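You operate a simulated robot arm through the tools that you are given. There is no shell and no other tool. Be economical: measure what you need, move in short steps, check, and stop when the job is done.

The job below is to be done with a simulated two-armed robot. You get a single attempt, and the scene is never put back.

TASK
On the small table top, fold the beige cloth in half, so that its two long edges meet.

It is judged by the outcome, as a careful person would: the job done as asked, and still so three seconds after it is handed in. It fails if anything else is knocked over, pushed out of place, dropped, spilled or broken. Flat cloth is picked up by pressing the open fingertips on it (5 to 10 N) and closing them slowly along it; thin cloth reads only 2 to 8 mm in the jaws.

THE ROBOT
Two 6-joint arms with two-finger parallel grippers on one trunk, on a base that drives. Base frame: it is fixed to the floor where the robot stands at the start and does not move with it; the origin is under the middle of the robot, x ahead of it, y to its left, z up. Readings come in mm, degrees, newtons and seconds.
The left shoulder is at the start at [60, 187, 1022], the right one opposite. With the tool pointing down near the work surface each hand reaches from about 260 to 620 mm from the robot's upright axis, wherever it stands, measured 20 degrees to its own side. Places, roughly: small table top [700, -100, 800]. Payload 1.57 kg a hand.
Tool frame (each hand has its own): the origin (TCP) lies between the finger pads and is the grasp point; the fingertips stand 30 mm ahead of it; z points along the fingers, y is the line along which they close. The gripper opens to 110 mm. The fingers are 24 mm wide and 12 mm thick; the gripper's body (48 by 112 mm) begins 78 mm behind the TCP.
Orientation is that of the tool frame in the base frame, as [roll, pitch, yaw] about the fixed x, y, z axes, in that order (R = Rz(yaw) Ry(pitch) Rx(roll)). With the fingers straight down and closing along the base's y, the tool's x points along the base's -x, its y along +y and its z along -z.

THE INTERFACE
- The arms move only by the tool step_arm. It takes "left_rows", "right_rows" or both (then of equal length, played together; a hand with none holds still); each is text: rows parted by semicolons, each of 6 numbers parted by spaces: the shift along the tool's x, y, z in units of 250 mm (1.0 is 250 mm), then the turn, a rotation vector about the tool's x, y, z in units of 120 degrees (1.0 is 120 degrees). In form: x y z ax ay az; .... A call has 1 to 8 rows; each row is the pose to reach, as a shift and turn from the pose commanded when the call began, along the tool's axes at that moment. "left_jaw" and "right_jaw" are, for a hand that has rows, the finger opening in m, from 0 to 0.11, set as the call begins (left out, the last holds). A call with a number of a shift or a turn outside -1 to 1 is refused whole. A row lasts 0.2 s, in which the tool goes at most 50 mm and 8.6 degrees; a call with a longer step from one row to the next is refused whole, and so is a gripper value outside its range. Where a pose cannot be reached the arm comes as near as it can. A force on the tool above 40 N (or 10 N above the force at the start of the call, whichever is more), or a blocked arm, ends the call early, and 0.2 s more pass. The fingers move at their own pace (about 153 mm/s each) and stop on an object; they squeeze with about 24 N. The grip force told is the motor's: it shows also when the fingers shut on nothing. Time passes only in rows, and 0.2 s behind the last, so rows that repeat a pose let the fingers close. The reply holds the time, the measured pose of the TCP, the force on the tool along the base axes, the opening and the grip force, in the units named above and with some noise, with the torque about the TCP (base axes, N m) and any sound that the robot's microphone picked up.
- Cameras (640 x 400 px; columns grow to the right, rows downward): "scene" is now at [1.4, -7.3, 1564.5]; the picture's right is [-0.13, -0.99, 0.00], its down [-0.88, 0.12, -0.47] and it looks along [0.46, -0.06, -0.89] (base axes); focal length 289 px, centre (320, 200). "left" rides on the left gripper at [70, -16, -141] in its tool frame; the picture's right is [0.23, 0.97, 0.00], its down [-0.86, 0.20, -0.48] and it looks along [-0.47, 0.11, 0.88] (tool axes); focal length 222 px, centre (320, 200). "right" rides on the right gripper at [70, 16, -141] in its tool frame; the picture's right is [-0.23, 0.97, 0.00], its down [-0.86, -0.20, -0.48] and it looks along [-0.47, -0.11, 0.88] (tool axes); focal length 222 px, centre (320, 200). There is no depth. A picture from a camera that has moved, and an enlarged one, comes with that camera's place and axes in the base frame and with its lens. The place of the scene camera against the robot may be out by one fixed shift of up to 18 mm in any direction.
- get_image(camera): a new picture of that camera. It takes no simulated time.
- lift_body(by): slides the trunk up (or, below 0, down) by that many mm; the arms and the scene camera ride with it, the base frame stays. It gives what a move gives, with no picture.
- roll_base(legs): drives the robot by 1 to 6 legs, each [ahead, left, turn to the left] in mm, mm and degrees, along the robot's own axes; the way and the turn of a leg run together, so that a leg with both is an arc; at most 1500 mm and 180 degrees a leg. The arms and the cameras ride along, it lands a little off, and it stops where it bumps. It gives what a move gives.
- turn_head(pan, tilt): turns the head with the scene camera to pan (to the left, within 86 degrees either way) and tilt (down, from -29 to 69), counted from straight ahead of the robot. It gives what a move gives.
- zoom(camera, box): a new picture of the part [left, top, right, bottom] of that camera's present view, enlarged. It takes no simulated time.
- job_done(): hands the job in; it is judged then, once.

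Work in short steps. Places have to be worked out from the pictures, the camera data and where the tool is seen: move nearer, look again, correct. Check each grasp and each placing, and mend what went wrong. You have 120 turns and 108 pictures in all, those below and enlarged ones among them. Open the grippers and draw the arms clear of the work before you hand the job in, unless the task says otherwise; then end with one line.

The tools are called after ">>>" by a JSON object that holds its "op" and its "data". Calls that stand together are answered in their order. step_arm: Moves the arms, as the interface text tells. Its arguments: {"type":"object","properties":{"left_rows":{"type":"string"},"left_jaw":{"type":"number"},"right_rows":{"type":"string"},"right_jaw":{"type":"number"}},"required":[]} The other tools are called the same way: lift_body (by) slides the trunk up or down; roll_base (legs) drives the base; turn_head (pan, tilt) turns the head that bears the scene camera; get_image (camera) takes a picture; zoom (camera, box) takes an enlarged picture of a part of a camera's view; job_done () hands the job in.

At the start:

```text
time: 0.0
left_tool_pos: [405.1, 34.8, 977.3]
left_tool_rot: [-179.9, 0.0, 179.9]
left_contact_force: [-0.1, 0.1, 0.0]
left_ft_torque: [0.02, 0.0, -0.01]
left_opening: 109.9
left_finger_force: 0.2
right_tool_pos: [338.4, -324.6, 1002.7]
right_tool_rot: [-180.0, 0.0, 179.9]
right_contact_force: [0.8, -0.1, 0.2]
right_ft_torque: [-0.02, 0.01, 0.04]
right_opening: 110.1
right_finger_force: 0.1
trunk travel left (down, up): [-650.0, 340.0]
robot x, y, heading: [3.6, 0.6, 0.1]
head pan, tilt: [-7.7, 62.3]
```

scene: 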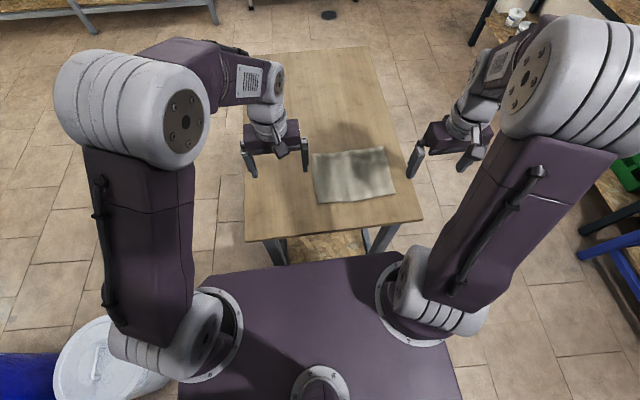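
right: 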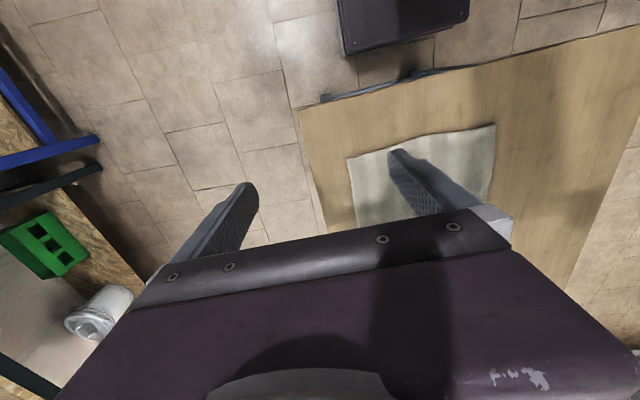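
left: 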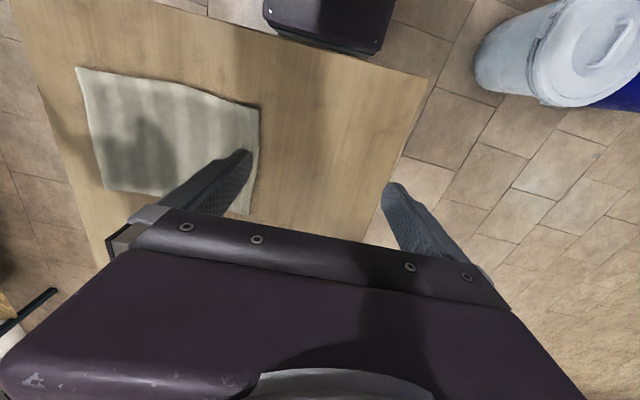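

The cloth lies on the table in front of the robot, between the two hands. I zoom in to read its corners.

>>> {"op": "zoom", "data": {"camera": "scene", "box": [230, 120, 430, 245]}}

```text
3.20 times, centred on (330, 182) of scene
camera zoom: at [1.4, -7.3, 1564.5], right [-0.13, -0.99, 0.0], down [-0.88, 0.12, -0.47], along [0.46, -0.06, -0.89], focal length 924 px, centre (288, 256)
```

zoom: 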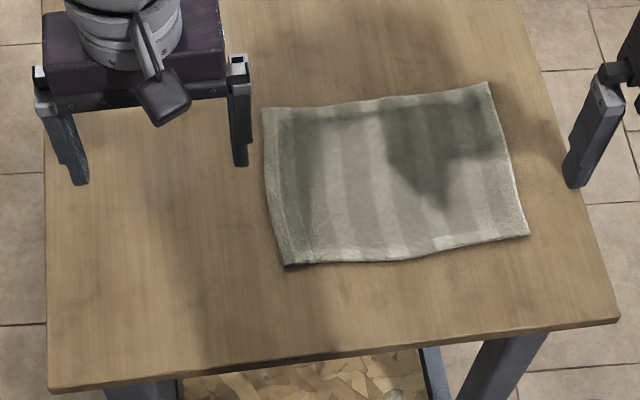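

Taking the table top at z≈800, the cloth spans x≈387–569 and y≈-55 to -290, so its long edges run along y. I drive about 170 mm to the right so the cloth is centred between the arms.

>>> {"op": "roll_base", "data": {"legs": [[0, -170, 0]]}}

>>> {"op": "get_image", "data": {"camera": "scene"}}

>>> {"op": "get_image", "data": {"camera": "left"}}

>>> {"op": "get_image", "data": {"camera": "right"}}

```text
time: 1.4
left_tool_pos: [405.0, -129.1, 978.2]
left_tool_rot: [180.0, 0.0, -179.8]
left_contact_force: [0.9, 0.0, 0.2]
left_ft_torque: [0.0, 0.02, -0.03]
left_opening: 110.0
left_finger_force: 0.0
right_tool_pos: [338.3, -491.1, 1003.4]
right_tool_rot: [180.0, 0.0, -180.0]
right_contact_force: [0.1, -0.1, 1.0]
right_ft_torque: [0.03, -0.01, 0.05]
right_opening: 109.9
right_finger_force: 0.1
trunk travel left (down, up): [-650.0, 340.0]
robot x, y, heading: [0.3, -165.8, 0.1]
head pan, tilt: [-7.7, 62.3]
```

```text
103 pictures are left
camera scene: at [1.4, -172.6, 1564.5], right [-0.13, -0.99, 0.0], down [-0.88, 0.12, -0.47], along [0.46, -0.06, -0.89], focal length 289 px, centre (320, 200)
```

scene: 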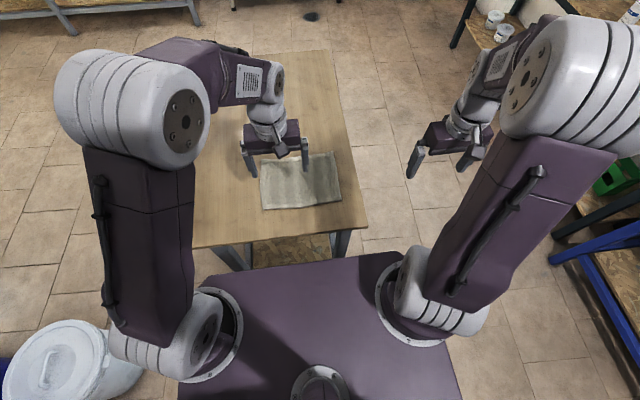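

```text
102 pictures are left
camera left: at [336.3, -145.7, 1119.1], right [-0.23, 0.97, 0.0], down [0.85, 0.2, 0.48], along [0.47, 0.11, -0.88], focal length 222 px, centre (320, 200)
```

left: 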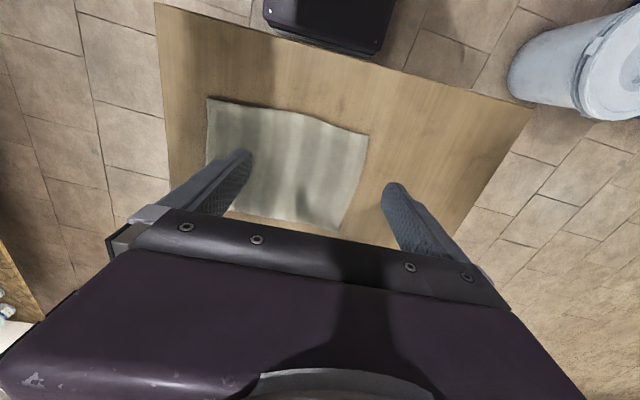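

```text
101 pictures are left
camera right: at [267.3, -474.8, 1144.0], right [0.23, 0.97, 0.0], down [0.86, -0.2, 0.48], along [0.47, -0.11, -0.88], focal length 222 px, centre (320, 200)
```

right: 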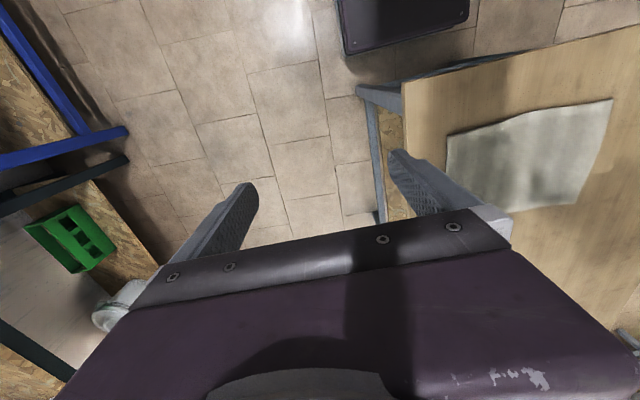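

From the wrist camera the near edge is at x≈390–393, from y≈-62 to -285, which agrees with the scene view. I bring both hands above the near corners, jaws 30 mm apart, still well above the table.

>>> {"op": "step_arm", "data": {"left_rows": "0.003 0.031 0.05 0 0 0;0.007 0.063 0.1 0 0 0;0.01 0.094 0.15 0 0 0;0.013 0.125 0.2 0 0 0;0.017 0.157 0.25 0 0 0;0.02 0.188 0.3 0 0 0;0.02 0.188 0.392 0 0 0;0.02 0.188 0.392 0 0 0", "right_rows": "-0.041 0.151 0.066 0 0 0;-0.082 0.302 0.132 0 0 0;-0.124 0.454 0.2 0 0 0;-0.165 0.605 0.266 0 0 0;-0.206 0.756 0.332 0 0 0;-0.248 0.908 0.4 0 0 0;-0.248 0.908 0.492 0 0 0;-0.248 0.908 0.492 0 0 0", "left_jaw": 0.03, "right_jaw": 0.03}}

>>> {"op": "get_image", "data": {"camera": "left"}}

>>> {"op": "get_image", "data": {"camera": "right"}}

>>> {"op": "get_image", "data": {"camera": "scene"}}

```text
time: 3.2
left_tool_pos: [399.5, -82.8, 879.2]
left_tool_rot: [-180.0, 0.0, -179.8]
left_contact_force: [0.0, -0.4, -0.4]
left_ft_torque: [0.0, -0.01, 0.01]
left_opening: 29.9
left_finger_force: 0.0
right_tool_pos: [399.8, -261.7, 881.5]
right_tool_rot: [179.9, 0.0, 180.0]
right_contact_force: [0.1, 0.0, -0.5]
right_ft_torque: [0.01, -0.01, 0.01]
right_opening: 29.7
right_finger_force: 0.1
trunk travel left (down, up): [-650.0, 340.0]
robot x, y, heading: [-0.9, -171.2, -0.1]
head pan, tilt: [-7.7, 62.3]
```

```text
100 pictures are left
camera left: at [330.4, -99.0, 1020.5], right [-0.23, 0.97, 0.0], down [0.85, 0.2, 0.48], along [0.47, 0.11, -0.88], focal length 222 px, centre (320, 200)
```

left: 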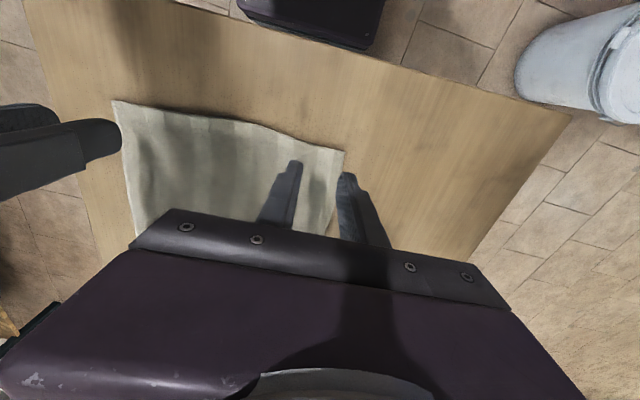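

```text
99 pictures are left
camera right: at [328.3, -246.6, 1022.2], right [0.23, 0.97, 0.0], down [0.86, -0.2, 0.48], along [0.47, -0.11, -0.88], focal length 222 px, centre (320, 200)
```

right: 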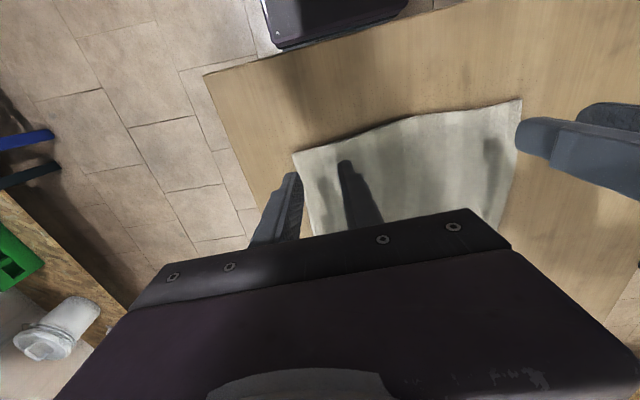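

```text
98 pictures are left
camera scene: at [0.7, -173.1, 1564.5], right [-0.13, -0.99, 0.0], down [-0.88, 0.12, -0.47], along [0.46, -0.06, -0.89], focal length 289 px, centre (320, 200)
```

scene: 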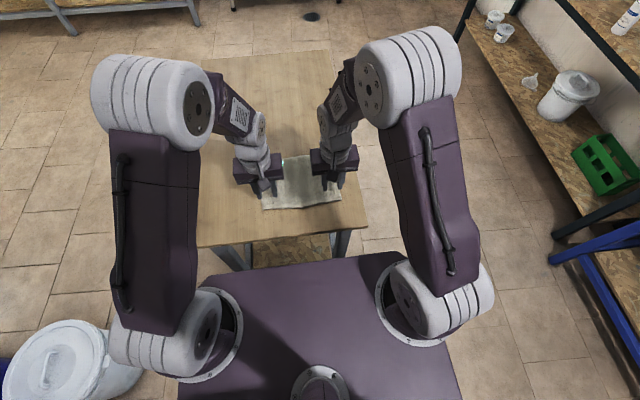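

Near corners are at about (389,-62) and (387,-287). I shift the left hand 5 mm inward and lower both until the tips are a few mm above the expected cloth height.

>>> {"op": "step_arm", "data": {"left_rows": "0 -0.02 0.08 0 0 0;0 -0.02 0.14 0 0 0;0 -0.02 0.173 0 0 0;0 -0.02 0.173 0 0 0", "right_rows": "0 0 0.08 0 0 0;0 0 0.14 0 0 0;0 0 0.182 0 0 0;0 0 0.182 0 0 0"}}

>>> {"op": "get_image", "data": {"camera": "left"}}

>>> {"op": "get_image", "data": {"camera": "right"}}

```text
time: 4.2
left_tool_pos: [399.2, -87.7, 836.0]
left_tool_rot: [180.0, -0.1, 180.0]
left_contact_force: [0.5, -0.5, -0.3]
left_ft_torque: [-0.01, 0.01, 0.01]
left_opening: 29.7
left_finger_force: 0.1
right_tool_pos: [400.1, -262.4, 835.9]
right_tool_rot: [180.0, 0.1, -179.9]
right_contact_force: [1.3, 0.8, 0.5]
right_ft_torque: [0.01, 0.04, 0.01]
right_opening: 29.9
right_finger_force: 0.1
trunk travel left (down, up): [-650.0, 340.0]
robot x, y, heading: [0.1, -165.9, -0.1]
head pan, tilt: [-7.7, 62.3]
```

```text
97 pictures are left
camera left: at [331.8, -104.7, 976.9], right [-0.23, 0.97, 0.0], down [0.85, 0.2, 0.48], along [0.47, 0.11, -0.88], focal length 222 px, centre (320, 200)
```

left: 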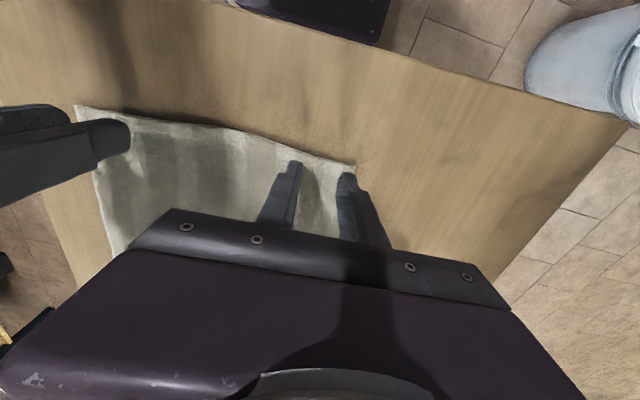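

```text
96 pictures are left
camera right: at [329.2, -247.8, 975.7], right [0.23, 0.97, 0.0], down [0.86, -0.2, 0.48], along [0.47, -0.11, -0.88], focal length 222 px, centre (320, 200)
```

right: 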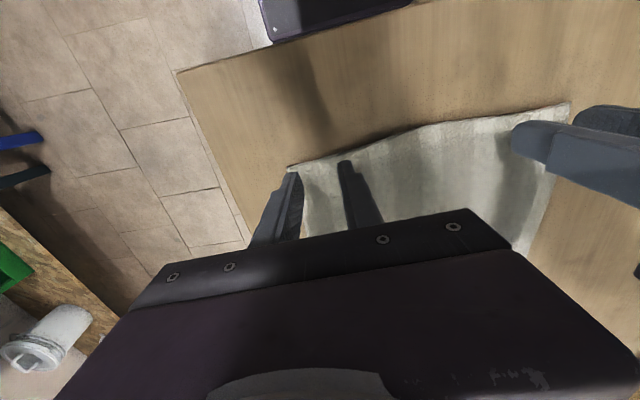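

The fingertips sit right over the cloth just inside the edge, with no contact yet. I go down slowly by 3 mm.

>>> {"op": "step_arm", "data": {"left_rows": "0 0 0.004 0 0 0;0 0 0.008 0 0 0;0 0 0.012 0 0 0;0 0 0.012 0 0 0", "right_rows": "0 0 0.004 0 0 0;0 0 0.008 0 0 0;0 0 0.012 0 0 0;0 0 0.012 0 0 0"}}

```text
time: 5.2
left_tool_pos: [400.7, -87.9, 834.5]
left_tool_rot: [180.0, 0.1, -179.9]
left_contact_force: [-0.9, -0.2, -0.1]
left_ft_torque: [0.01, 0.0, 0.01]
left_opening: 30.4
left_finger_force: 0.0
right_tool_pos: [399.8, -262.8, 832.7]
right_tool_rot: [-180.0, 0.0, -179.9]
right_contact_force: [0.4, -0.2, -0.6]
right_ft_torque: [-0.01, -0.02, 0.0]
right_opening: 30.0
right_finger_force: 0.1
trunk travel left (down, up): [-650.0, 340.0]
robot x, y, heading: [0.8, -163.6, 0.0]
head pan, tilt: [-7.7, 62.3]
```

Still no contact. I go down another 2 mm.

>>> {"op": "step_arm", "data": {"left_rows": "0 0 0.004 0 0 0;0 0 0.008 0 0 0;0 0 0.008 0 0 0", "right_rows": "0 0 0.004 0 0 0;0 0 0.008 0 0 0;0 0 0.008 0 0 0"}}

```text
time: 6.0
left_tool_pos: [399.1, -86.9, 830.6]
left_tool_rot: [-180.0, 0.0, -179.9]
left_contact_force: [-0.6, -0.9, -0.2]
left_ft_torque: [-0.02, -0.01, 0.01]
left_opening: 30.1
left_finger_force: 0.0
right_tool_pos: [399.7, -263.3, 829.6]
right_tool_rot: [180.0, -0.1, -179.9]
right_contact_force: [0.5, -0.3, 0.1]
right_ft_torque: [-0.01, -0.01, -0.03]
right_opening: 30.2
right_finger_force: 0.1
trunk travel left (down, up): [-650.0, 340.0]
robot x, y, heading: [0.2, -166.8, 0.0]
head pan, tilt: [-7.7, 62.3]
```

Still free. I go down another 2 mm.

>>> {"op": "step_arm", "data": {"left_rows": "0 0 0.004 0 0 0;0 0 0.008 0 0 0;0 0 0.008 0 0 0", "right_rows": "0 0 0.004 0 0 0;0 0 0.008 0 0 0;0 0 0.008 0 0 0"}}

```text
time: 6.8
left_tool_pos: [399.2, -87.7, 830.7]
left_tool_rot: [180.0, 0.0, -179.9]
left_contact_force: [0.4, -0.6, 0.1]
left_ft_torque: [-0.01, 0.01, -0.01]
left_opening: 29.8
left_finger_force: 0.0
right_tool_pos: [399.8, -262.8, 827.8]
right_tool_rot: [-179.9, 0.0, -179.9]
right_contact_force: [-0.2, 0.7, -0.2]
right_ft_torque: [0.0, 0.03, 0.0]
right_opening: 30.3
right_finger_force: 0.0
trunk travel left (down, up): [-650.0, 340.0]
robot x, y, heading: [2.3, -162.7, -0.0]
head pan, tilt: [-7.7, 62.3]
```

>>> {"op": "step_arm", "data": {"left_rows": "0 0 0.004 0 0 0;0 0 0.008 0 0 0;0 0 0.008 0 0 0", "right_rows": "0 0 0.004 0 0 0;0 0 0.008 0 0 0;0 0 0.008 0 0 0"}}

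>>> {"op": "zoom", "data": {"camera": "right", "box": [240, 100, 440, 250]}}

```text
time: 7.7
left_tool_pos: [400.8, -88.3, 830.3]
left_tool_rot: [-180.0, -0.1, -179.9]
left_contact_force: [0.6, -0.1, -0.3]
left_ft_torque: [-0.01, -0.03, 0.0]
left_opening: 30.1
left_finger_force: 0.1
right_tool_pos: [400.3, -262.9, 824.5]
right_tool_rot: [-180.0, 0.0, -179.9]
right_contact_force: [0.1, 0.3, -0.3]
right_ft_torque: [-0.02, 0.01, -0.03]
right_opening: 30.0
right_finger_force: 0.1
trunk travel left (down, up): [-650.0, 340.0]
robot x, y, heading: [-3.1, -162.2, 0.0]
head pan, tilt: [-7.7, 62.3]
```

```text
2.67 times, centred on (340, 175) of right
camera zoom: at [329.1, -248.1, 966.5], right [0.23, 0.97, 0.0], down [0.86, -0.2, 0.48], along [0.47, -0.11, -0.88], focal length 592 px, centre (267, 267)
```

zoom: 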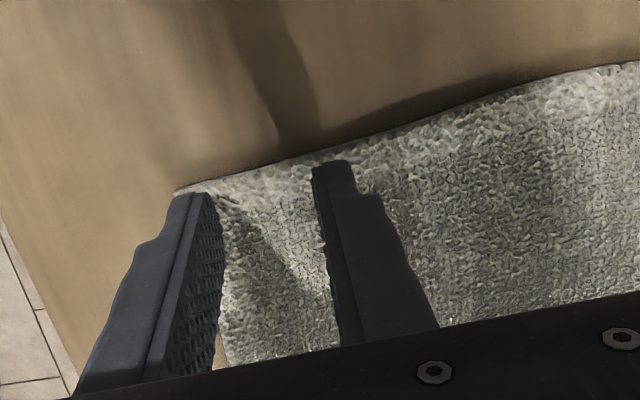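

No load yet; the readings vary by about 1–2 mm. I keep stepping down.

>>> {"op": "step_arm", "data": {"left_rows": "0 0 0.004 0 0 0;0 0 0.008 0 0 0;0 0 0.008 0 0 0", "right_rows": "0 0 0.004 0 0 0;0 0 0.008 0 0 0;0 0 0.008 0 0 0"}}

```text
time: 8.4
left_tool_pos: [399.7, -88.0, 826.2]
left_tool_rot: [-180.0, 0.0, -179.8]
left_contact_force: [-0.1, -0.6, -0.4]
left_ft_torque: [0.02, -0.03, 0.0]
left_opening: 30.1
left_finger_force: 0.1
right_tool_pos: [399.1, -263.8, 823.8]
right_tool_rot: [-179.9, -0.1, -180.0]
right_contact_force: [0.0, -0.1, 0.4]
right_ft_torque: [0.02, 0.0, 0.02]
right_opening: 29.9
right_finger_force: 0.0
trunk travel left (down, up): [-650.0, 340.0]
robot x, y, heading: [3.5, -164.8, 0.3]
head pan, tilt: [-7.7, 62.3]
```

>>> {"op": "step_arm", "data": {"left_rows": "0 0 0.004 0 0 0;0 0 0.008 0 0 0;0 0 0.008 0 0 0", "right_rows": "0 0 0.004 0 0 0;0 0 0.008 0 0 0;0 0 0.008 0 0 0"}}

>>> {"op": "zoom", "data": {"camera": "left", "box": [220, 100, 420, 250]}}

```text
time: 9.2
left_tool_pos: [399.6, -88.9, 824.0]
left_tool_rot: [-179.9, 0.0, -179.9]
left_contact_force: [-0.2, -0.6, 0.5]
left_ft_torque: [0.03, 0.03, 0.02]
left_opening: 29.8
left_finger_force: 0.1
right_tool_pos: [399.4, -263.1, 821.4]
right_tool_rot: [-179.9, 0.0, -179.8]
right_contact_force: [0.0, 0.2, -0.2]
right_ft_torque: [0.01, 0.0, 0.0]
right_opening: 30.1
right_finger_force: 0.1
trunk travel left (down, up): [-650.0, 340.0]
robot x, y, heading: [-0.2, -164.8, -0.2]
head pan, tilt: [-7.7, 62.3]
```

```text
2.67 times, centred on (320, 175) of left
camera zoom: at [331.1, -105.1, 964.8], right [-0.23, 0.97, 0.0], down [0.85, 0.2, 0.48], along [0.47, 0.11, -0.88], focal length 592 px, centre (320, 267)
```

zoom: 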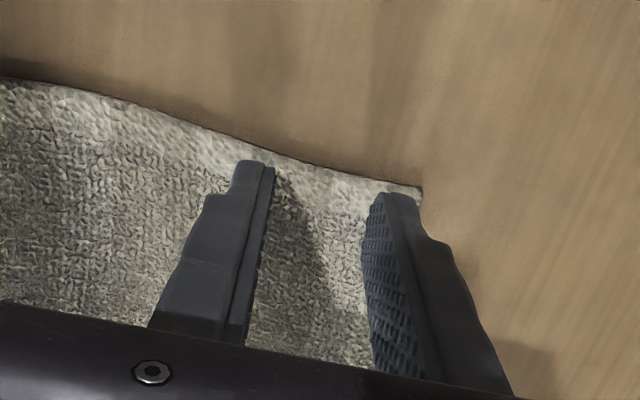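

The left tips are placed well and still in the air, so the table must be a little lower than 800. I keep descending.

>>> {"op": "step_arm", "data": {"left_rows": "0 0 0.004 0 0 0;0 0 0.008 0 0 0;0 0 0.012 0 0 0;0 0 0.012 0 0 0", "right_rows": "0 0 0.004 0 0 0;0 0 0.008 0 0 0;0 0 0.008 0 0 0;0 0 0.008 0 0 0"}}

```text
time: 10.2
left_tool_pos: [401.5, -88.3, 820.2]
left_tool_rot: [-180.0, 0.0, -179.9]
left_contact_force: [0.1, 0.3, 0.7]
left_ft_torque: [-0.03, -0.05, -0.01]
left_opening: 29.9
left_finger_force: 0.0
right_tool_pos: [398.0, -264.0, 819.6]
right_tool_rot: [179.9, 0.0, -179.9]
right_contact_force: [-0.1, 0.6, -0.9]
right_ft_torque: [-0.01, 0.01, -0.02]
right_opening: 30.0
right_finger_force: 0.1
trunk travel left (down, up): [-650.0, 340.0]
robot x, y, heading: [-1.4, -164.7, -0.1]
head pan, tilt: [-7.7, 62.3]
```

>>> {"op": "step_arm", "data": {"left_rows": "0 0 0.004 0 0 0;0 0 0.008 0 0 0;0 0 0.008 0 0 0", "right_rows": "0 0 0.004 0 0 0;0 0 0.008 0 0 0;0 0 0.008 0 0 0"}}

>>> {"op": "zoom", "data": {"camera": "right", "box": [240, 100, 440, 250]}}

```text
time: 11.1
left_tool_pos: [400.5, -89.1, 818.8]
left_tool_rot: [180.0, 0.0, -179.9]
left_contact_force: [-0.5, -0.6, -0.2]
left_ft_torque: [-0.02, 0.01, 0.01]
left_opening: 30.0
left_finger_force: 0.1
right_tool_pos: [399.7, -263.2, 817.4]
right_tool_rot: [180.0, 0.0, -179.9]
right_contact_force: [0.3, -0.4, -0.1]
right_ft_torque: [-0.01, -0.05, 0.03]
right_opening: 30.1
right_finger_force: 0.0
trunk travel left (down, up): [-650.0, 340.0]
robot x, y, heading: [2.3, -166.4, 0.1]
head pan, tilt: [-7.7, 62.3]
```

```text
2.67 times, centred on (340, 175) of right
camera zoom: at [328.6, -248.2, 958.5], right [0.23, 0.97, 0.0], down [0.86, -0.2, 0.48], along [0.47, -0.11, -0.88], focal length 592 px, centre (267, 267)
```

zoom: 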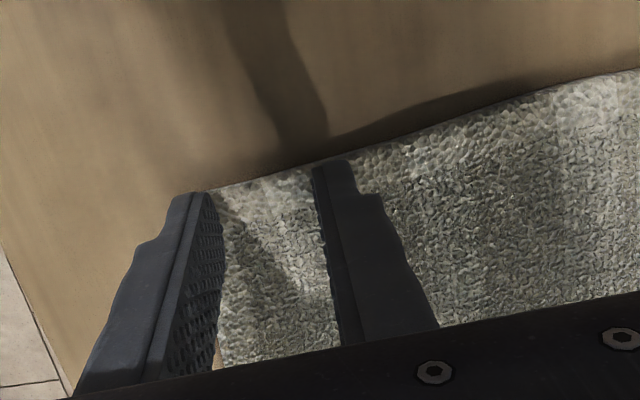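

Parallax puts the table top near z≈780–785. I shift both hands 3 mm inward in x and keep lowering.

>>> {"op": "step_arm", "data": {"left_rows": "-0.012 0 0.004 0 0 0;-0.012 -0.008 0.008 0 0 0;-0.012 -0.008 0.008 0 0 0", "right_rows": "-0.012 0 0.004 0 0 0;-0.012 0.008 0.008 0 0 0;-0.012 0.008 0.008 0 0 0"}}

```text
time: 11.8
left_tool_pos: [401.8, -90.6, 817.0]
left_tool_rot: [180.0, -0.1, -179.9]
left_contact_force: [-0.2, 0.4, 0.3]
left_ft_torque: [-0.01, 0.0, 0.01]
left_opening: 29.9
left_finger_force: 0.0
right_tool_pos: [402.3, -260.6, 815.1]
right_tool_rot: [180.0, 0.0, -179.9]
right_contact_force: [0.0, -0.7, 1.1]
right_ft_torque: [-0.04, 0.01, 0.01]
right_opening: 29.9
right_finger_force: 0.0
trunk travel left (down, up): [-650.0, 340.0]
robot x, y, heading: [-4.0, -166.2, 0.2]
head pan, tilt: [-7.7, 62.3]
```

>>> {"op": "step_arm", "data": {"left_rows": "0 0 0.004 0 0 0;0 0 0.008 0 0 0;0 0 0.008 0 0 0", "right_rows": "0 0 0.004 0 0 0;0 0 0.006 0 0 0;0 0 0.006 0 0 0"}}

```text
time: 12.7
left_tool_pos: [401.7, -90.6, 816.7]
left_tool_rot: [180.0, 0.0, -179.9]
left_contact_force: [0.2, -0.7, 0.9]
left_ft_torque: [-0.02, -0.03, -0.01]
left_opening: 30.1
left_finger_force: 0.0
right_tool_pos: [403.4, -261.0, 815.1]
right_tool_rot: [-180.0, 0.0, -179.8]
right_contact_force: [-1.0, -0.3, 2.1]
right_ft_torque: [0.0, -0.02, -0.01]
right_opening: 30.1
right_finger_force: 0.1
trunk travel left (down, up): [-650.0, 340.0]
robot x, y, heading: [1.1, -165.5, 0.1]
head pan, tilt: [-7.7, 62.3]
```

The right hand may be just starting to touch (2 N). I make another small step down.

>>> {"op": "step_arm", "data": {"left_rows": "0 0 0.004 0 0 0;0 0 0.008 0 0 0;0 0 0.008 0 0 0", "right_rows": "0 0 0.002 0 0 0;0 0 0.004 0 0 0;0 0 0.004 0 0 0"}}

```text
time: 13.4
left_tool_pos: [403.1, -90.5, 813.5]
left_tool_rot: [179.9, 0.1, -179.8]
left_contact_force: [1.1, 0.8, 4.1]
left_ft_torque: [0.01, -0.01, -0.02]
left_opening: 30.0
left_finger_force: 0.0
right_tool_pos: [403.1, -260.6, 813.0]
right_tool_rot: [-180.0, 0.1, -179.9]
right_contact_force: [-0.6, 0.5, 4.7]
right_ft_torque: [0.03, 0.02, 0.02]
right_opening: 30.0
right_finger_force: 0.1
trunk travel left (down, up): [-650.0, 340.0]
robot x, y, heading: [-1.5, -167.6, 0.3]
head pan, tilt: [-7.7, 62.3]
```

Both are in contact at about 4 N. I press 1 mm further and start closing slowly.

>>> {"op": "step_arm", "data": {"left_rows": "0 0 0.004 0 0 0;0 0 0.004 0 0 0", "right_rows": "0 0 0.004 0 0 0;0 0 0.004 0 0 0", "left_jaw": 0.027, "right_jaw": 0.027}}

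>>> {"op": "zoom", "data": {"camera": "right", "box": [240, 100, 440, 250]}}

>>> {"op": "zoom", "data": {"camera": "left", "box": [220, 100, 420, 250]}}

```text
time: 14.1
left_tool_pos: [401.9, -90.4, 812.0]
left_tool_rot: [-179.9, 0.1, -179.8]
left_contact_force: [-0.3, -0.2, 10.2]
left_ft_torque: [-0.01, 0.02, -0.01]
left_opening: 25.3
left_finger_force: 0.0
right_tool_pos: [403.1, -260.5, 813.8]
right_tool_rot: [180.0, 0.3, -180.0]
right_contact_force: [2.1, -0.4, 10.8]
right_ft_torque: [0.04, -0.1, -0.02]
right_opening: 25.2
right_finger_force: 0.1
trunk travel left (down, up): [-650.0, 340.0]
robot x, y, heading: [0.0, -165.6, 0.3]
head pan, tilt: [-7.7, 62.3]
```

```text
2.67 times, centred on (340, 175) of right
camera zoom: at [331.0, -246.1, 953.5], right [0.23, 0.97, 0.0], down [0.85, -0.2, 0.48], along [0.47, -0.11, -0.88], focal length 592 px, centre (267, 267)
```

zoom: 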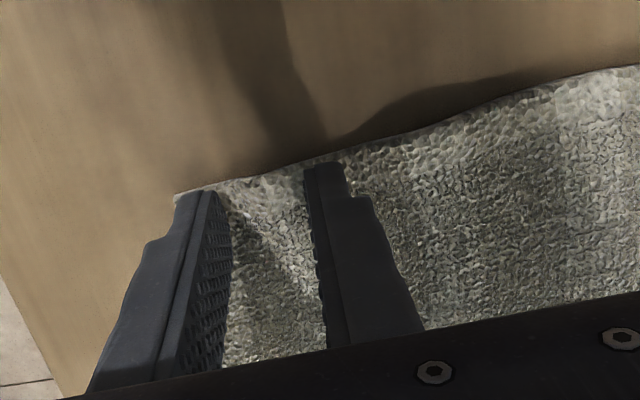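

```text
2.67 times, centred on (320, 175) of left
camera zoom: at [333.6, -106.5, 953.9], right [-0.23, 0.97, 0.0], down [0.85, 0.2, 0.48], along [0.47, 0.11, -0.88], focal length 592 px, centre (320, 267)
```

zoom: 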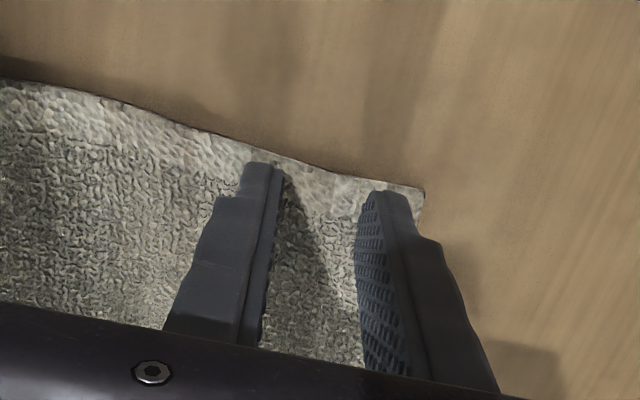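

About 10 N each, at the top of the range. I ease up slightly and close further in small steps.

>>> {"op": "step_arm", "data": {"left_rows": "0 0 -0.0015 0 0 0;0 0 -0.0015 0 0 0", "right_rows": "0 0 -0.0015 0 0 0;0 0 -0.0015 0 0 0", "left_jaw": 0.021, "right_jaw": 0.021}}

>>> {"op": "step_arm", "data": {"left_rows": "0 0 0 0 0 0;0 0 0 0 0 0", "right_rows": "0 0 0 0 0 0;0 0 0 0 0 0", "left_jaw": 0.016, "right_jaw": 0.016}}

>>> {"op": "zoom", "data": {"camera": "right", "box": [240, 100, 440, 250]}}

>>> {"op": "zoom", "data": {"camera": "left", "box": [220, 100, 420, 250]}}

```text
time: 14.7
left_tool_pos: [401.8, -90.0, 814.0]
left_tool_rot: [180.0, 0.1, -179.9]
left_contact_force: [0.0, -2.1, 9.9]
left_ft_torque: [-0.06, -0.03, -0.01]
left_opening: 20.0
left_finger_force: 0.1
right_tool_pos: [402.5, -260.8, 813.2]
right_tool_rot: [-179.9, 0.1, -179.9]
right_contact_force: [0.7, 0.5, 7.2]
right_ft_torque: [0.02, -0.03, 0.01]
right_opening: 20.0
right_finger_force: 0.1
trunk travel left (down, up): [-650.0, 340.0]
robot x, y, heading: [-3.8, -166.9, 0.3]
head pan, tilt: [-7.7, 62.3]
```

```text
time: 15.2
left_tool_pos: [403.0, -90.3, 813.3]
left_tool_rot: [-179.9, 0.1, -179.8]
left_contact_force: [0.6, -1.0, 9.7]
left_ft_torque: [0.0, -0.02, -0.01]
left_opening: 15.1
left_finger_force: 0.0
right_tool_pos: [401.8, -261.1, 814.4]
right_tool_rot: [180.0, 0.2, -179.9]
right_contact_force: [-0.8, 1.3, 7.3]
right_ft_torque: [0.06, 0.0, 0.02]
right_opening: 15.7
right_finger_force: 0.0
trunk travel left (down, up): [-650.0, 340.0]
robot x, y, heading: [1.3, -166.3, 0.2]
head pan, tilt: [-7.7, 62.3]
```

```text
2.67 times, centred on (340, 175) of right
camera zoom: at [330.5, -246.1, 953.9], right [0.23, 0.97, 0.0], down [0.85, -0.2, 0.48], along [0.47, -0.11, -0.88], focal length 592 px, centre (267, 267)
```

zoom: 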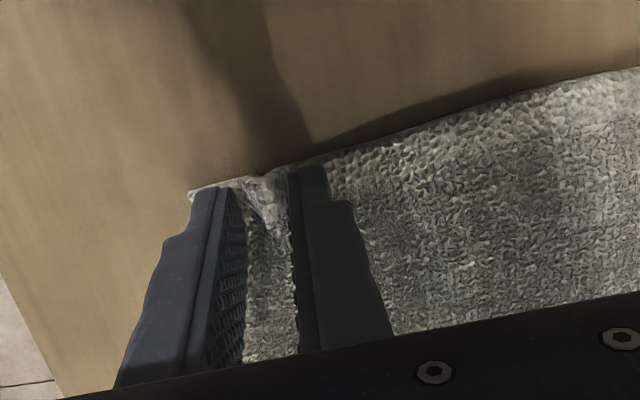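

```text
2.67 times, centred on (320, 175) of left
camera zoom: at [333.5, -106.0, 954.0], right [-0.23, 0.97, 0.0], down [0.85, 0.2, 0.48], along [0.47, 0.11, -0.88], focal length 592 px, centre (320, 267)
```

zoom: 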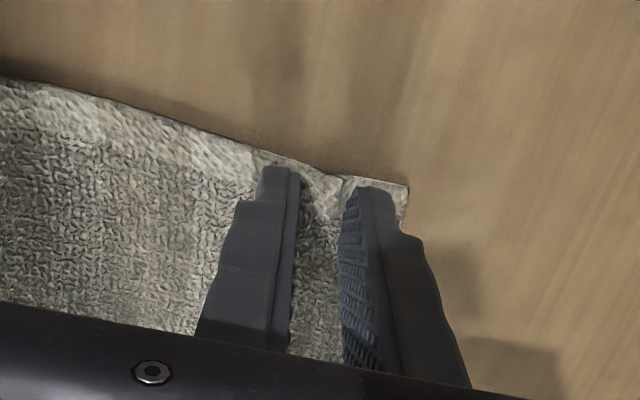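

The cloth is buckling up between the fingers on both sides, as wanted. I keep closing.

>>> {"op": "step_arm", "data": {"left_rows": "0 0 0 0 0 0;0 0 0 0 0 0", "right_rows": "0 0 0 0 0 0;0 0 0 0 0 0", "left_jaw": 0.011, "right_jaw": 0.011}}

>>> {"op": "step_arm", "data": {"left_rows": "0 0 0 0 0 0;0 0 0 0 0 0", "right_rows": "0 0 0 0 0 0;0 0 0 0 0 0", "left_jaw": 0.006, "right_jaw": 0.006}}

>>> {"op": "step_arm", "data": {"left_rows": "0 0 0 0 0 0;0 0 0 0 0 0;0 0 0 0 0 0", "right_rows": "0 0 0 0 0 0;0 0 0 0 0 0;0 0 0 0 0 0", "left_jaw": 0.0, "right_jaw": 0.0}}

>>> {"op": "zoom", "data": {"camera": "right", "box": [240, 100, 440, 250]}}

>>> {"op": "zoom", "data": {"camera": "left", "box": [220, 100, 420, 250]}}

```text
time: 15.8
left_tool_pos: [401.6, -90.1, 812.7]
left_tool_rot: [180.0, 0.2, -179.8]
left_contact_force: [0.3, -3.1, 9.2]
left_ft_torque: [-0.02, -0.01, 0.0]
left_opening: 12.2
left_finger_force: 0.9
right_tool_pos: [401.4, -260.5, 811.3]
right_tool_rot: [-180.0, 0.1, -179.9]
right_contact_force: [0.1, 1.8, 6.2]
right_ft_torque: [0.08, 0.01, 0.01]
right_opening: 11.8
right_finger_force: 1.2
trunk travel left (down, up): [-650.0, 340.0]
robot x, y, heading: [0.4, -167.0, 0.0]
head pan, tilt: [-7.7, 62.3]
```

```text
time: 16.4
left_tool_pos: [401.5, -89.9, 813.5]
left_tool_rot: [180.0, 0.1, -179.9]
left_contact_force: [0.5, -7.2, 9.3]
left_ft_torque: [-0.25, 0.0, 0.03]
left_opening: 10.2
left_finger_force: 3.0
right_tool_pos: [402.4, -261.1, 813.6]
right_tool_rot: [180.0, 0.1, -179.8]
right_contact_force: [0.6, 7.3, 7.2]
right_ft_torque: [0.24, -0.01, 0.03]
right_opening: 7.6
right_finger_force: 6.6
trunk travel left (down, up): [-650.0, 340.0]
robot x, y, heading: [-0.4, -168.0, 0.2]
head pan, tilt: [-7.7, 62.3]
```

```text
time: 17.2
left_tool_pos: [403.4, -91.2, 813.4]
left_tool_rot: [-179.9, 0.0, -179.9]
left_contact_force: [0.9, -20.0, 8.6]
left_ft_torque: [-0.6, -0.02, 0.05]
left_opening: 4.3
left_finger_force: 24.3
right_tool_pos: [402.4, -259.8, 812.9]
right_tool_rot: [179.9, 0.1, -179.9]
right_contact_force: [-0.8, 20.6, 5.4]
right_ft_torque: [0.6, 0.03, 0.07]
right_opening: 4.0
right_finger_force: 23.6
trunk travel left (down, up): [-650.0, 340.0]
robot x, y, heading: [2.4, -165.2, 0.2]
head pan, tilt: [-7.7, 62.3]
```

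```text
2.67 times, centred on (340, 175) of right
camera zoom: at [330.7, -245.9, 954.0], right [0.23, 0.97, 0.0], down [0.85, -0.2, 0.48], along [0.47, -0.11, -0.88], focal length 592 px, centre (267, 267)
```

zoom: 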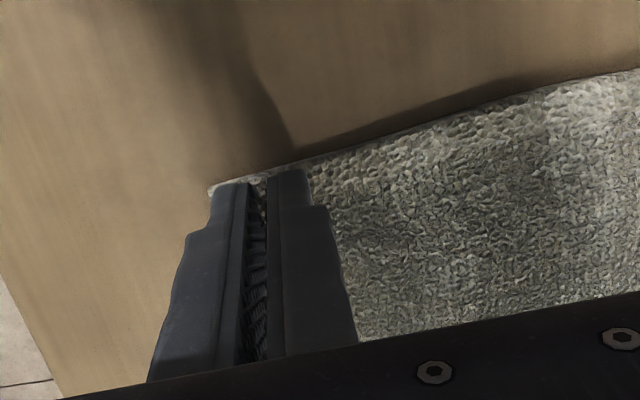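

```text
2.67 times, centred on (320, 175) of left
camera zoom: at [333.6, -106.4, 954.0], right [-0.23, 0.97, 0.0], down [0.85, 0.2, 0.48], along [0.47, 0.11, -0.88], focal length 592 px, centre (320, 267)
```

zoom: 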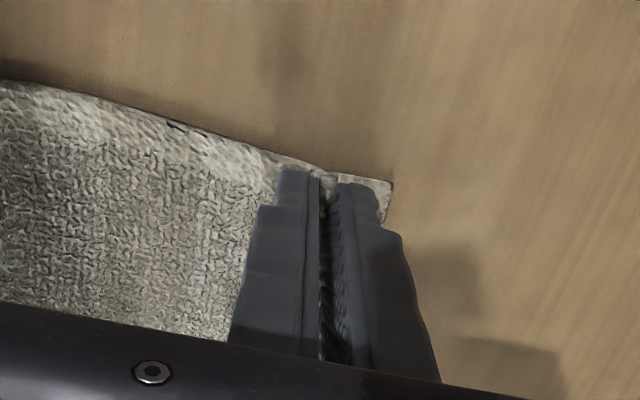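

Both jaws read about 4 mm with full grip, so cloth is held. It is pulled taut between the hands (20 N), so I lift a little and move each hand 4 mm inward.

>>> {"op": "step_arm", "data": {"left_rows": "0 -0.008 0 0 0 0;0 -0.016 -0.02 0 0 0;0 -0.016 -0.05 0 0 0;0 -0.016 -0.08 0 0 0;0 -0.016 -0.08 0 0 0", "right_rows": "0 0.008 0 0 0 0;0 0.016 -0.02 0 0 0;0 0.016 -0.05 0 0 0;0 0.016 -0.08 0 0 0;0 0.016 -0.08 0 0 0"}}

>>> {"op": "get_image", "data": {"camera": "right"}}

>>> {"op": "get_image", "data": {"camera": "left"}}

>>> {"op": "zoom", "data": {"camera": "scene", "box": [200, 110, 400, 235]}}

```text
time: 18.4
left_tool_pos: [401.6, -94.6, 832.1]
left_tool_rot: [-180.0, 0.0, -179.9]
left_contact_force: [0.4, -5.3, 0.0]
left_ft_torque: [-0.16, 0.04, 0.02]
left_opening: 4.0
left_finger_force: 23.5
right_tool_pos: [402.8, -257.5, 833.4]
right_tool_rot: [-179.9, 0.0, -179.9]
right_contact_force: [-0.9, 5.4, 0.0]
right_ft_torque: [0.14, 0.02, 0.05]
right_opening: 3.7
right_finger_force: 24.2
trunk travel left (down, up): [-650.0, 340.0]
robot x, y, heading: [-0.6, -164.0, 0.1]
head pan, tilt: [-7.7, 62.3]
```

```text
86 pictures are left
camera right: at [332.4, -242.5, 972.7], right [0.23, 0.97, 0.0], down [0.86, -0.2, 0.48], along [0.47, -0.11, -0.88], focal length 222 px, centre (320, 200)
```

right: 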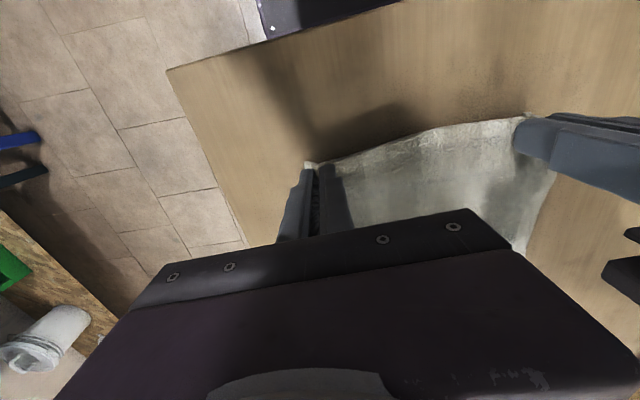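

```text
85 pictures are left
camera left: at [334.5, -110.1, 973.2], right [-0.23, 0.97, 0.0], down [0.86, 0.2, 0.48], along [0.47, 0.11, -0.88], focal length 222 px, centre (320, 200)
```

left: 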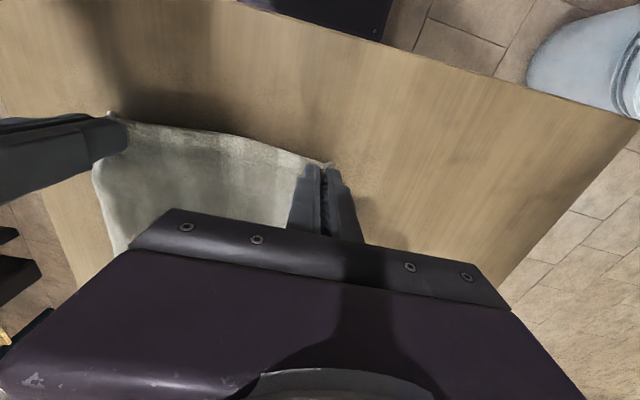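

```text
3.20 times, centred on (300, 172) of scene
camera zoom: at [1.8, -173.4, 1564.5], right [-0.13, -0.99, 0.0], down [-0.88, 0.12, -0.46], along [0.46, -0.06, -0.89], focal length 924 px, centre (384, 288)
```

zoom: 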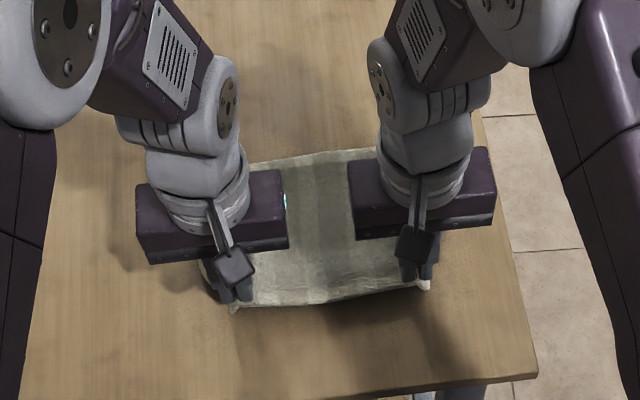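

Both hands hold the cloth, but the pinch takes about 20 mm of edge, which would come out reversed after the fold. I will lay it back and regrasp only a few mm of the edge with the fingers tilted forward, so the wrists can rotate the edge over during the fold.

>>> {"op": "step_arm", "data": {"left_rows": "0 0.008 0.03 0 0 0;0 0.014 0.06 0 0 0;0 0.014 0.075 0 0 0;0 0.014 0.075 0 0 0", "right_rows": "0 -0.008 0.03 0 0 0;0 -0.014 0.06 0 0 0;0 -0.014 0.075 0 0 0;0 -0.014 0.075 0 0 0"}}

>>> {"op": "step_arm", "data": {"left_rows": "0 0 0 0 0 0;0 0 0 0 0 0;0 0 -0.1 0 0 0;0 0 -0.26 0 0 0;0 0 -0.26 0 0 0", "right_rows": "0 0 0 0 0 0;0 0 0 0 0 0;0 0 -0.1 0 0 0;0 0 -0.26 0 0 0;0 0 -0.26 0 0 0", "left_jaw": 0.03, "right_jaw": 0.03}}

>>> {"op": "get_image", "data": {"camera": "right"}}

>>> {"op": "get_image", "data": {"camera": "left"}}

```text
time: 19.4
left_tool_pos: [404.3, -90.0, 815.1]
left_tool_rot: [-179.8, 0.1, -179.9]
left_contact_force: [1.1, -19.4, 4.8]
left_ft_torque: [-0.61, -0.1, 0.02]
left_opening: 4.2
left_finger_force: 23.9
right_tool_pos: [402.5, -262.1, 814.4]
right_tool_rot: [-179.9, 0.0, -179.9]
right_contact_force: [-0.7, 18.9, 2.7]
right_ft_torque: [0.58, 0.0, 0.08]
right_opening: 3.8
right_finger_force: 24.2
trunk travel left (down, up): [-650.0, 340.0]
robot x, y, heading: [-5.7, -168.0, 0.2]
head pan, tilt: [-7.7, 62.3]
```

```text
time: 20.6
left_tool_pos: [401.3, -91.8, 878.1]
left_tool_rot: [180.0, -0.2, -179.9]
left_contact_force: [0.9, 0.1, 0.2]
left_ft_torque: [-0.01, 0.02, -0.02]
left_opening: 29.8
left_finger_force: 0.1
right_tool_pos: [402.0, -261.3, 878.7]
right_tool_rot: [-180.0, -0.1, -180.0]
right_contact_force: [-0.1, 0.5, 0.5]
right_ft_torque: [0.0, 0.06, 0.02]
right_opening: 30.2
right_finger_force: 0.0
trunk travel left (down, up): [-650.0, 340.0]
robot x, y, heading: [-1.6, -167.7, 0.1]
head pan, tilt: [-7.7, 62.3]
```

```text
83 pictures are left
camera right: at [332.1, -246.1, 1019.9], right [0.23, 0.97, 0.0], down [0.86, -0.2, 0.48], along [0.46, -0.11, -0.88], focal length 222 px, centre (320, 200)
```

right: 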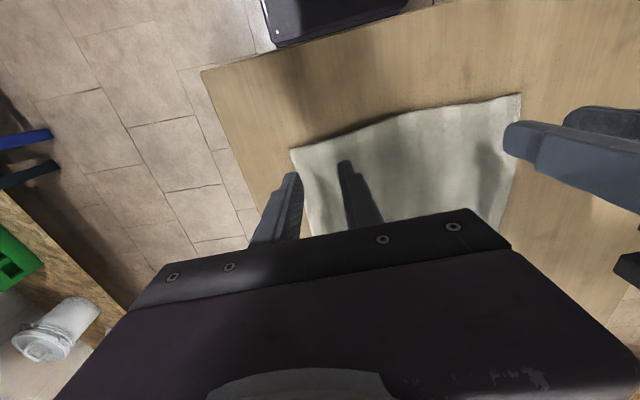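

```text
82 pictures are left
camera left: at [334.4, -107.4, 1018.6], right [-0.23, 0.97, 0.0], down [0.86, 0.2, 0.48], along [0.46, 0.11, -0.88], focal length 222 px, centre (320, 200)
```

left: 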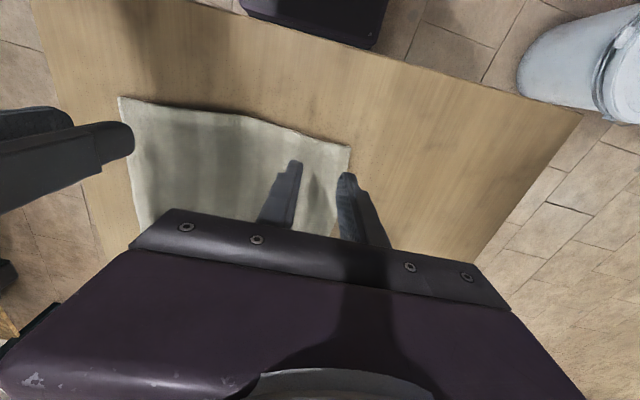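

The cloth sprang back flat, with its near edge at x≈389. I tilt both hands 40° so the fingers point forward and down, and move the TCPs to x≈383 so only the lower tip corners will touch just inside the edge.

>>> {"op": "step_arm", "data": {"left_rows": "0.015 0 0 0 -0.067 0;0.03 0 0 0 -0.133 0;0.045 0 0 0 -0.2 0;0.06 0 0 0 -0.267 0;0.074 0 0 0 -0.333 0;0.074 0 0 0 -0.333 0", "right_rows": "0.015 0 0 0 -0.067 0;0.03 0 0 0 -0.133 0;0.045 0 0 0 -0.2 0;0.06 0 0 0 -0.267 0;0.076 0 0 0 -0.333 0;0.076 0 0 0 -0.333 0"}}

>>> {"op": "get_image", "data": {"camera": "right"}}

>>> {"op": "get_image", "data": {"camera": "left"}}

```text
time: 22.1
left_tool_pos: [396.3, -104.6, 931.6]
left_tool_rot: [179.6, 39.9, 179.9]
left_contact_force: [0.8, 1.1, 0.5]
left_ft_torque: [0.0, 0.0, 0.0]
left_opening: 30.3
left_finger_force: 0.1
left hand out of reach, approached as far as the arm can: row 2, 3, 4, 5, 6
right_tool_pos: [400.5, -251.1, 872.6]
right_tool_rot: [-180.0, 39.8, -179.8]
right_contact_force: [0.3, -0.6, -0.7]
right_ft_torque: [-0.01, 0.0, 0.01]
right_opening: 30.0
right_finger_force: 0.1
right hand out of reach, approached as far as the arm can: row 2, 3, 5, 6
trunk travel left (down, up): [-650.0, 340.0]
robot x, y, heading: [0.5, -167.9, -0.4]
head pan, tilt: [-7.7, 62.3]
```

```text
81 pictures are left
camera right: at [255.9, -235.8, 935.6], right [0.17, 0.97, 0.14], down [0.35, -0.2, 0.92], along [0.92, -0.11, -0.37], focal length 222 px, centre (320, 200)
```

right: 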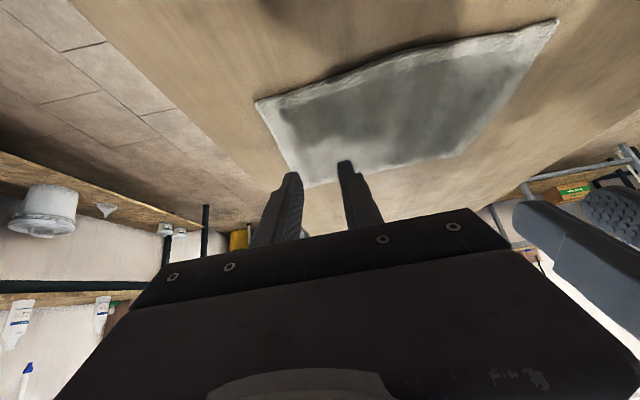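

```text
80 pictures are left
camera left: at [253.5, -120.1, 994.0], right [-0.18, 0.97, -0.14], down [0.35, 0.2, 0.92], along [0.92, 0.11, -0.38], focal length 222 px, centre (320, 200)
```

left: 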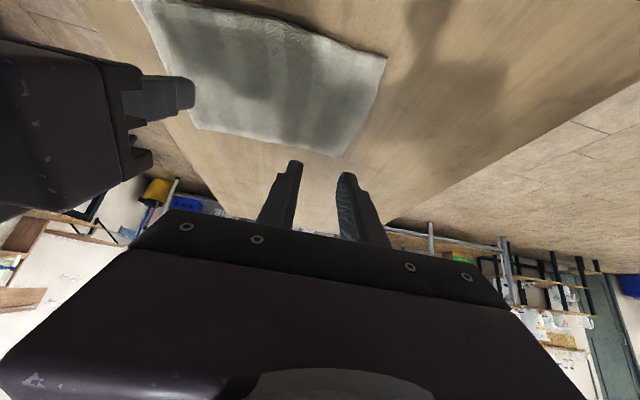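

With that tilt the hands are too close to the body to reach. I return to vertical fingers and will use a smaller edge overlap instead.

>>> {"op": "step_arm", "data": {"left_rows": "0 0 0 0 0.067 0;0 0 0 0 0.133 0;0 0 0 0 0.2 0;0 0 0 0 0.267 0;0 0 0 0 0.333 0;0 0 0 0 0.333 0", "right_rows": "0 0 0 0 0.067 0;0 0 0 0 0.133 0;0 0 0 0 0.2 0;0 0 0 0 0.267 0;0 0 0 0 0.333 0;0 0 0 0 0.333 0"}}

```text
time: 23.4
left_tool_pos: [397.9, -104.1, 930.4]
left_tool_rot: [-179.8, -0.1, 180.0]
left_contact_force: [0.3, 0.1, -0.6]
left_ft_torque: [-0.04, -0.03, 0.03]
left_opening: 29.9
left_finger_force: 0.0
left hand out of reach, approached as far as the arm can: row 3
right_tool_pos: [388.0, -257.7, 855.7]
right_tool_rot: [-177.3, 6.0, -179.9]
right_contact_force: [-0.3, 0.5, 0.2]
right_ft_torque: [-0.02, 0.0, -0.01]
right_opening: 30.0
right_finger_force: 0.0
right hand out of reach, approached as far as the arm can: row 4, 5, 6
trunk travel left (down, up): [-650.0, 340.0]
robot x, y, heading: [1.7, -166.2, 0.1]
head pan, tilt: [-7.7, 62.3]
```

The right hand did not fully level out, being at its inner reach limit. I back the base 25 mm for room, then look at the readings.

>>> {"op": "roll_base", "data": {"legs": [[-25, 0, 0]]}}

```text
time: 24.3
left_tool_pos: [373.7, -105.2, 928.2]
left_tool_rot: [-180.0, -0.1, -179.9]
left_contact_force: [0.8, -0.1, -0.4]
left_ft_torque: [0.0, 0.03, 0.0]
left_opening: 30.3
left_finger_force: 0.0
right_tool_pos: [365.0, -257.7, 854.1]
right_tool_rot: [-177.3, 5.9, -179.9]
right_contact_force: [0.6, 0.8, -1.0]
right_ft_torque: [-0.01, 0.05, -0.01]
right_opening: 30.1
right_finger_force: 0.0
trunk travel left (down, up): [-650.0, 340.0]
robot x, y, heading: [-26.1, -164.9, 0.5]
head pan, tilt: [-7.7, 62.3]
```

I straighten the right hand and bring both to x≈385 (about 8 mm of cloth under the pads) at z≈860.

>>> {"op": "step_arm", "data": {"left_rows": "-0.045 0.057 0.1 0 0 0;-0.045 0.057 0.2 0 0 0;-0.045 0.057 0.272 0 0 0;-0.045 0.057 0.272 0 0 0", "right_rows": "-0.04 -0.017 -0.024 -0.0225 0.05 0;-0.08 -0.017 -0.024 -0.0225 0.05 0;-0.08 -0.017 -0.024 -0.0225 0.05 0;-0.08 -0.017 -0.024 -0.0225 0.05 0"}}

>>> {"op": "get_image", "data": {"camera": "right"}}

>>> {"op": "get_image", "data": {"camera": "left"}}

```text
time: 25.3
left_tool_pos: [382.7, -92.5, 861.4]
left_tool_rot: [180.0, 0.1, -179.9]
left_contact_force: [0.3, -0.4, -0.1]
left_ft_torque: [-0.01, -0.01, 0.03]
left_opening: 30.1
left_finger_force: 0.1
right_tool_pos: [387.3, -263.5, 850.5]
right_tool_rot: [-177.3, 10.1, 179.8]
right_contact_force: [0.2, 0.0, 0.3]
right_ft_torque: [-0.01, 0.07, -0.03]
right_opening: 30.0
right_finger_force: 0.0
right hand out of reach, approached as far as the arm can: row 1, 2, 3, 4
trunk travel left (down, up): [-650.0, 340.0]
robot x, y, heading: [-28.0, -164.5, 0.1]
head pan, tilt: [-7.7, 62.3]
```

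```text
79 pictures are left
camera right: at [292.3, -240.2, 975.8], right [0.24, 0.97, -0.01], down [0.75, -0.18, 0.63], along [0.61, -0.15, -0.78], focal length 222 px, centre (320, 200)
```

right: 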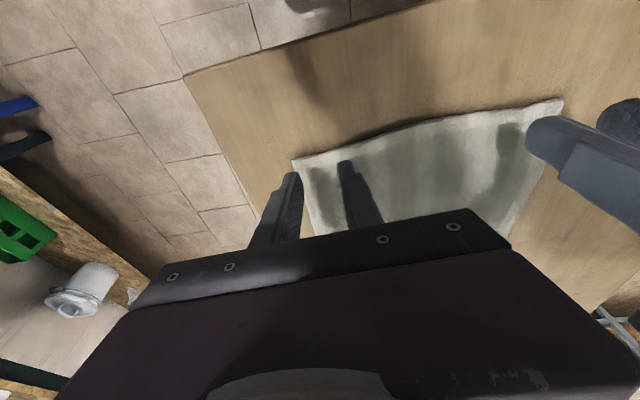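

```text
78 pictures are left
camera left: at [314.8, -108.9, 1001.7], right [-0.23, 0.97, 0.0], down [0.85, 0.2, 0.48], along [0.47, 0.11, -0.88], focal length 222 px, centre (320, 200)
```

left: 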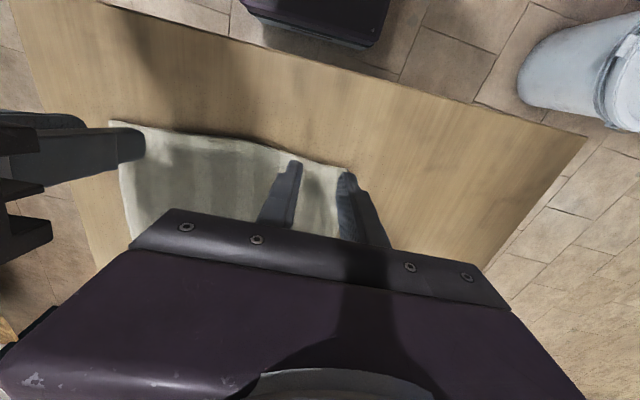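

The right arm has drifted into an awkward joint configuration (10° tilt left). I raise it and move it outward, near its start pose, to unwind it.

>>> {"op": "step_arm", "data": {"right_rows": "0 -0.05 -0.1 0 0 0;0 -0.15 -0.2 0 0 0;0 -0.3 -0.3 0 0.02 0;0 -0.45 -0.4 -0.01 0.05 0;0 -0.6 -0.45 -0.0225 0.084 0;0 -0.6 -0.45 -0.0225 0.084 0;0 -0.6 -0.45 -0.0225 0.084 0"}}

```text
time: 26.9
left_tool_pos: [382.6, -93.3, 861.3]
left_tool_rot: [179.9, 0.0, 180.0]
left_contact_force: [-0.6, -0.1, 0.3]
left_ft_torque: [0.0, 0.01, 0.0]
left_opening: 29.8
left_finger_force: 0.0
right_tool_pos: [340.0, -430.8, 917.4]
right_tool_rot: [-170.5, -7.1, 178.8]
right_contact_force: [-0.8, -0.3, -0.7]
right_ft_torque: [0.01, 0.02, 0.0]
right_opening: 30.0
right_finger_force: 0.2
right hand out of reach, approached as far as the arm can: row 1, 2, 3, 4, 5, 6, 7
trunk travel left (down, up): [-650.0, 340.0]
robot x, y, heading: [-26.4, -168.5, -0.1]
head pan, tilt: [-7.7, 62.3]
```

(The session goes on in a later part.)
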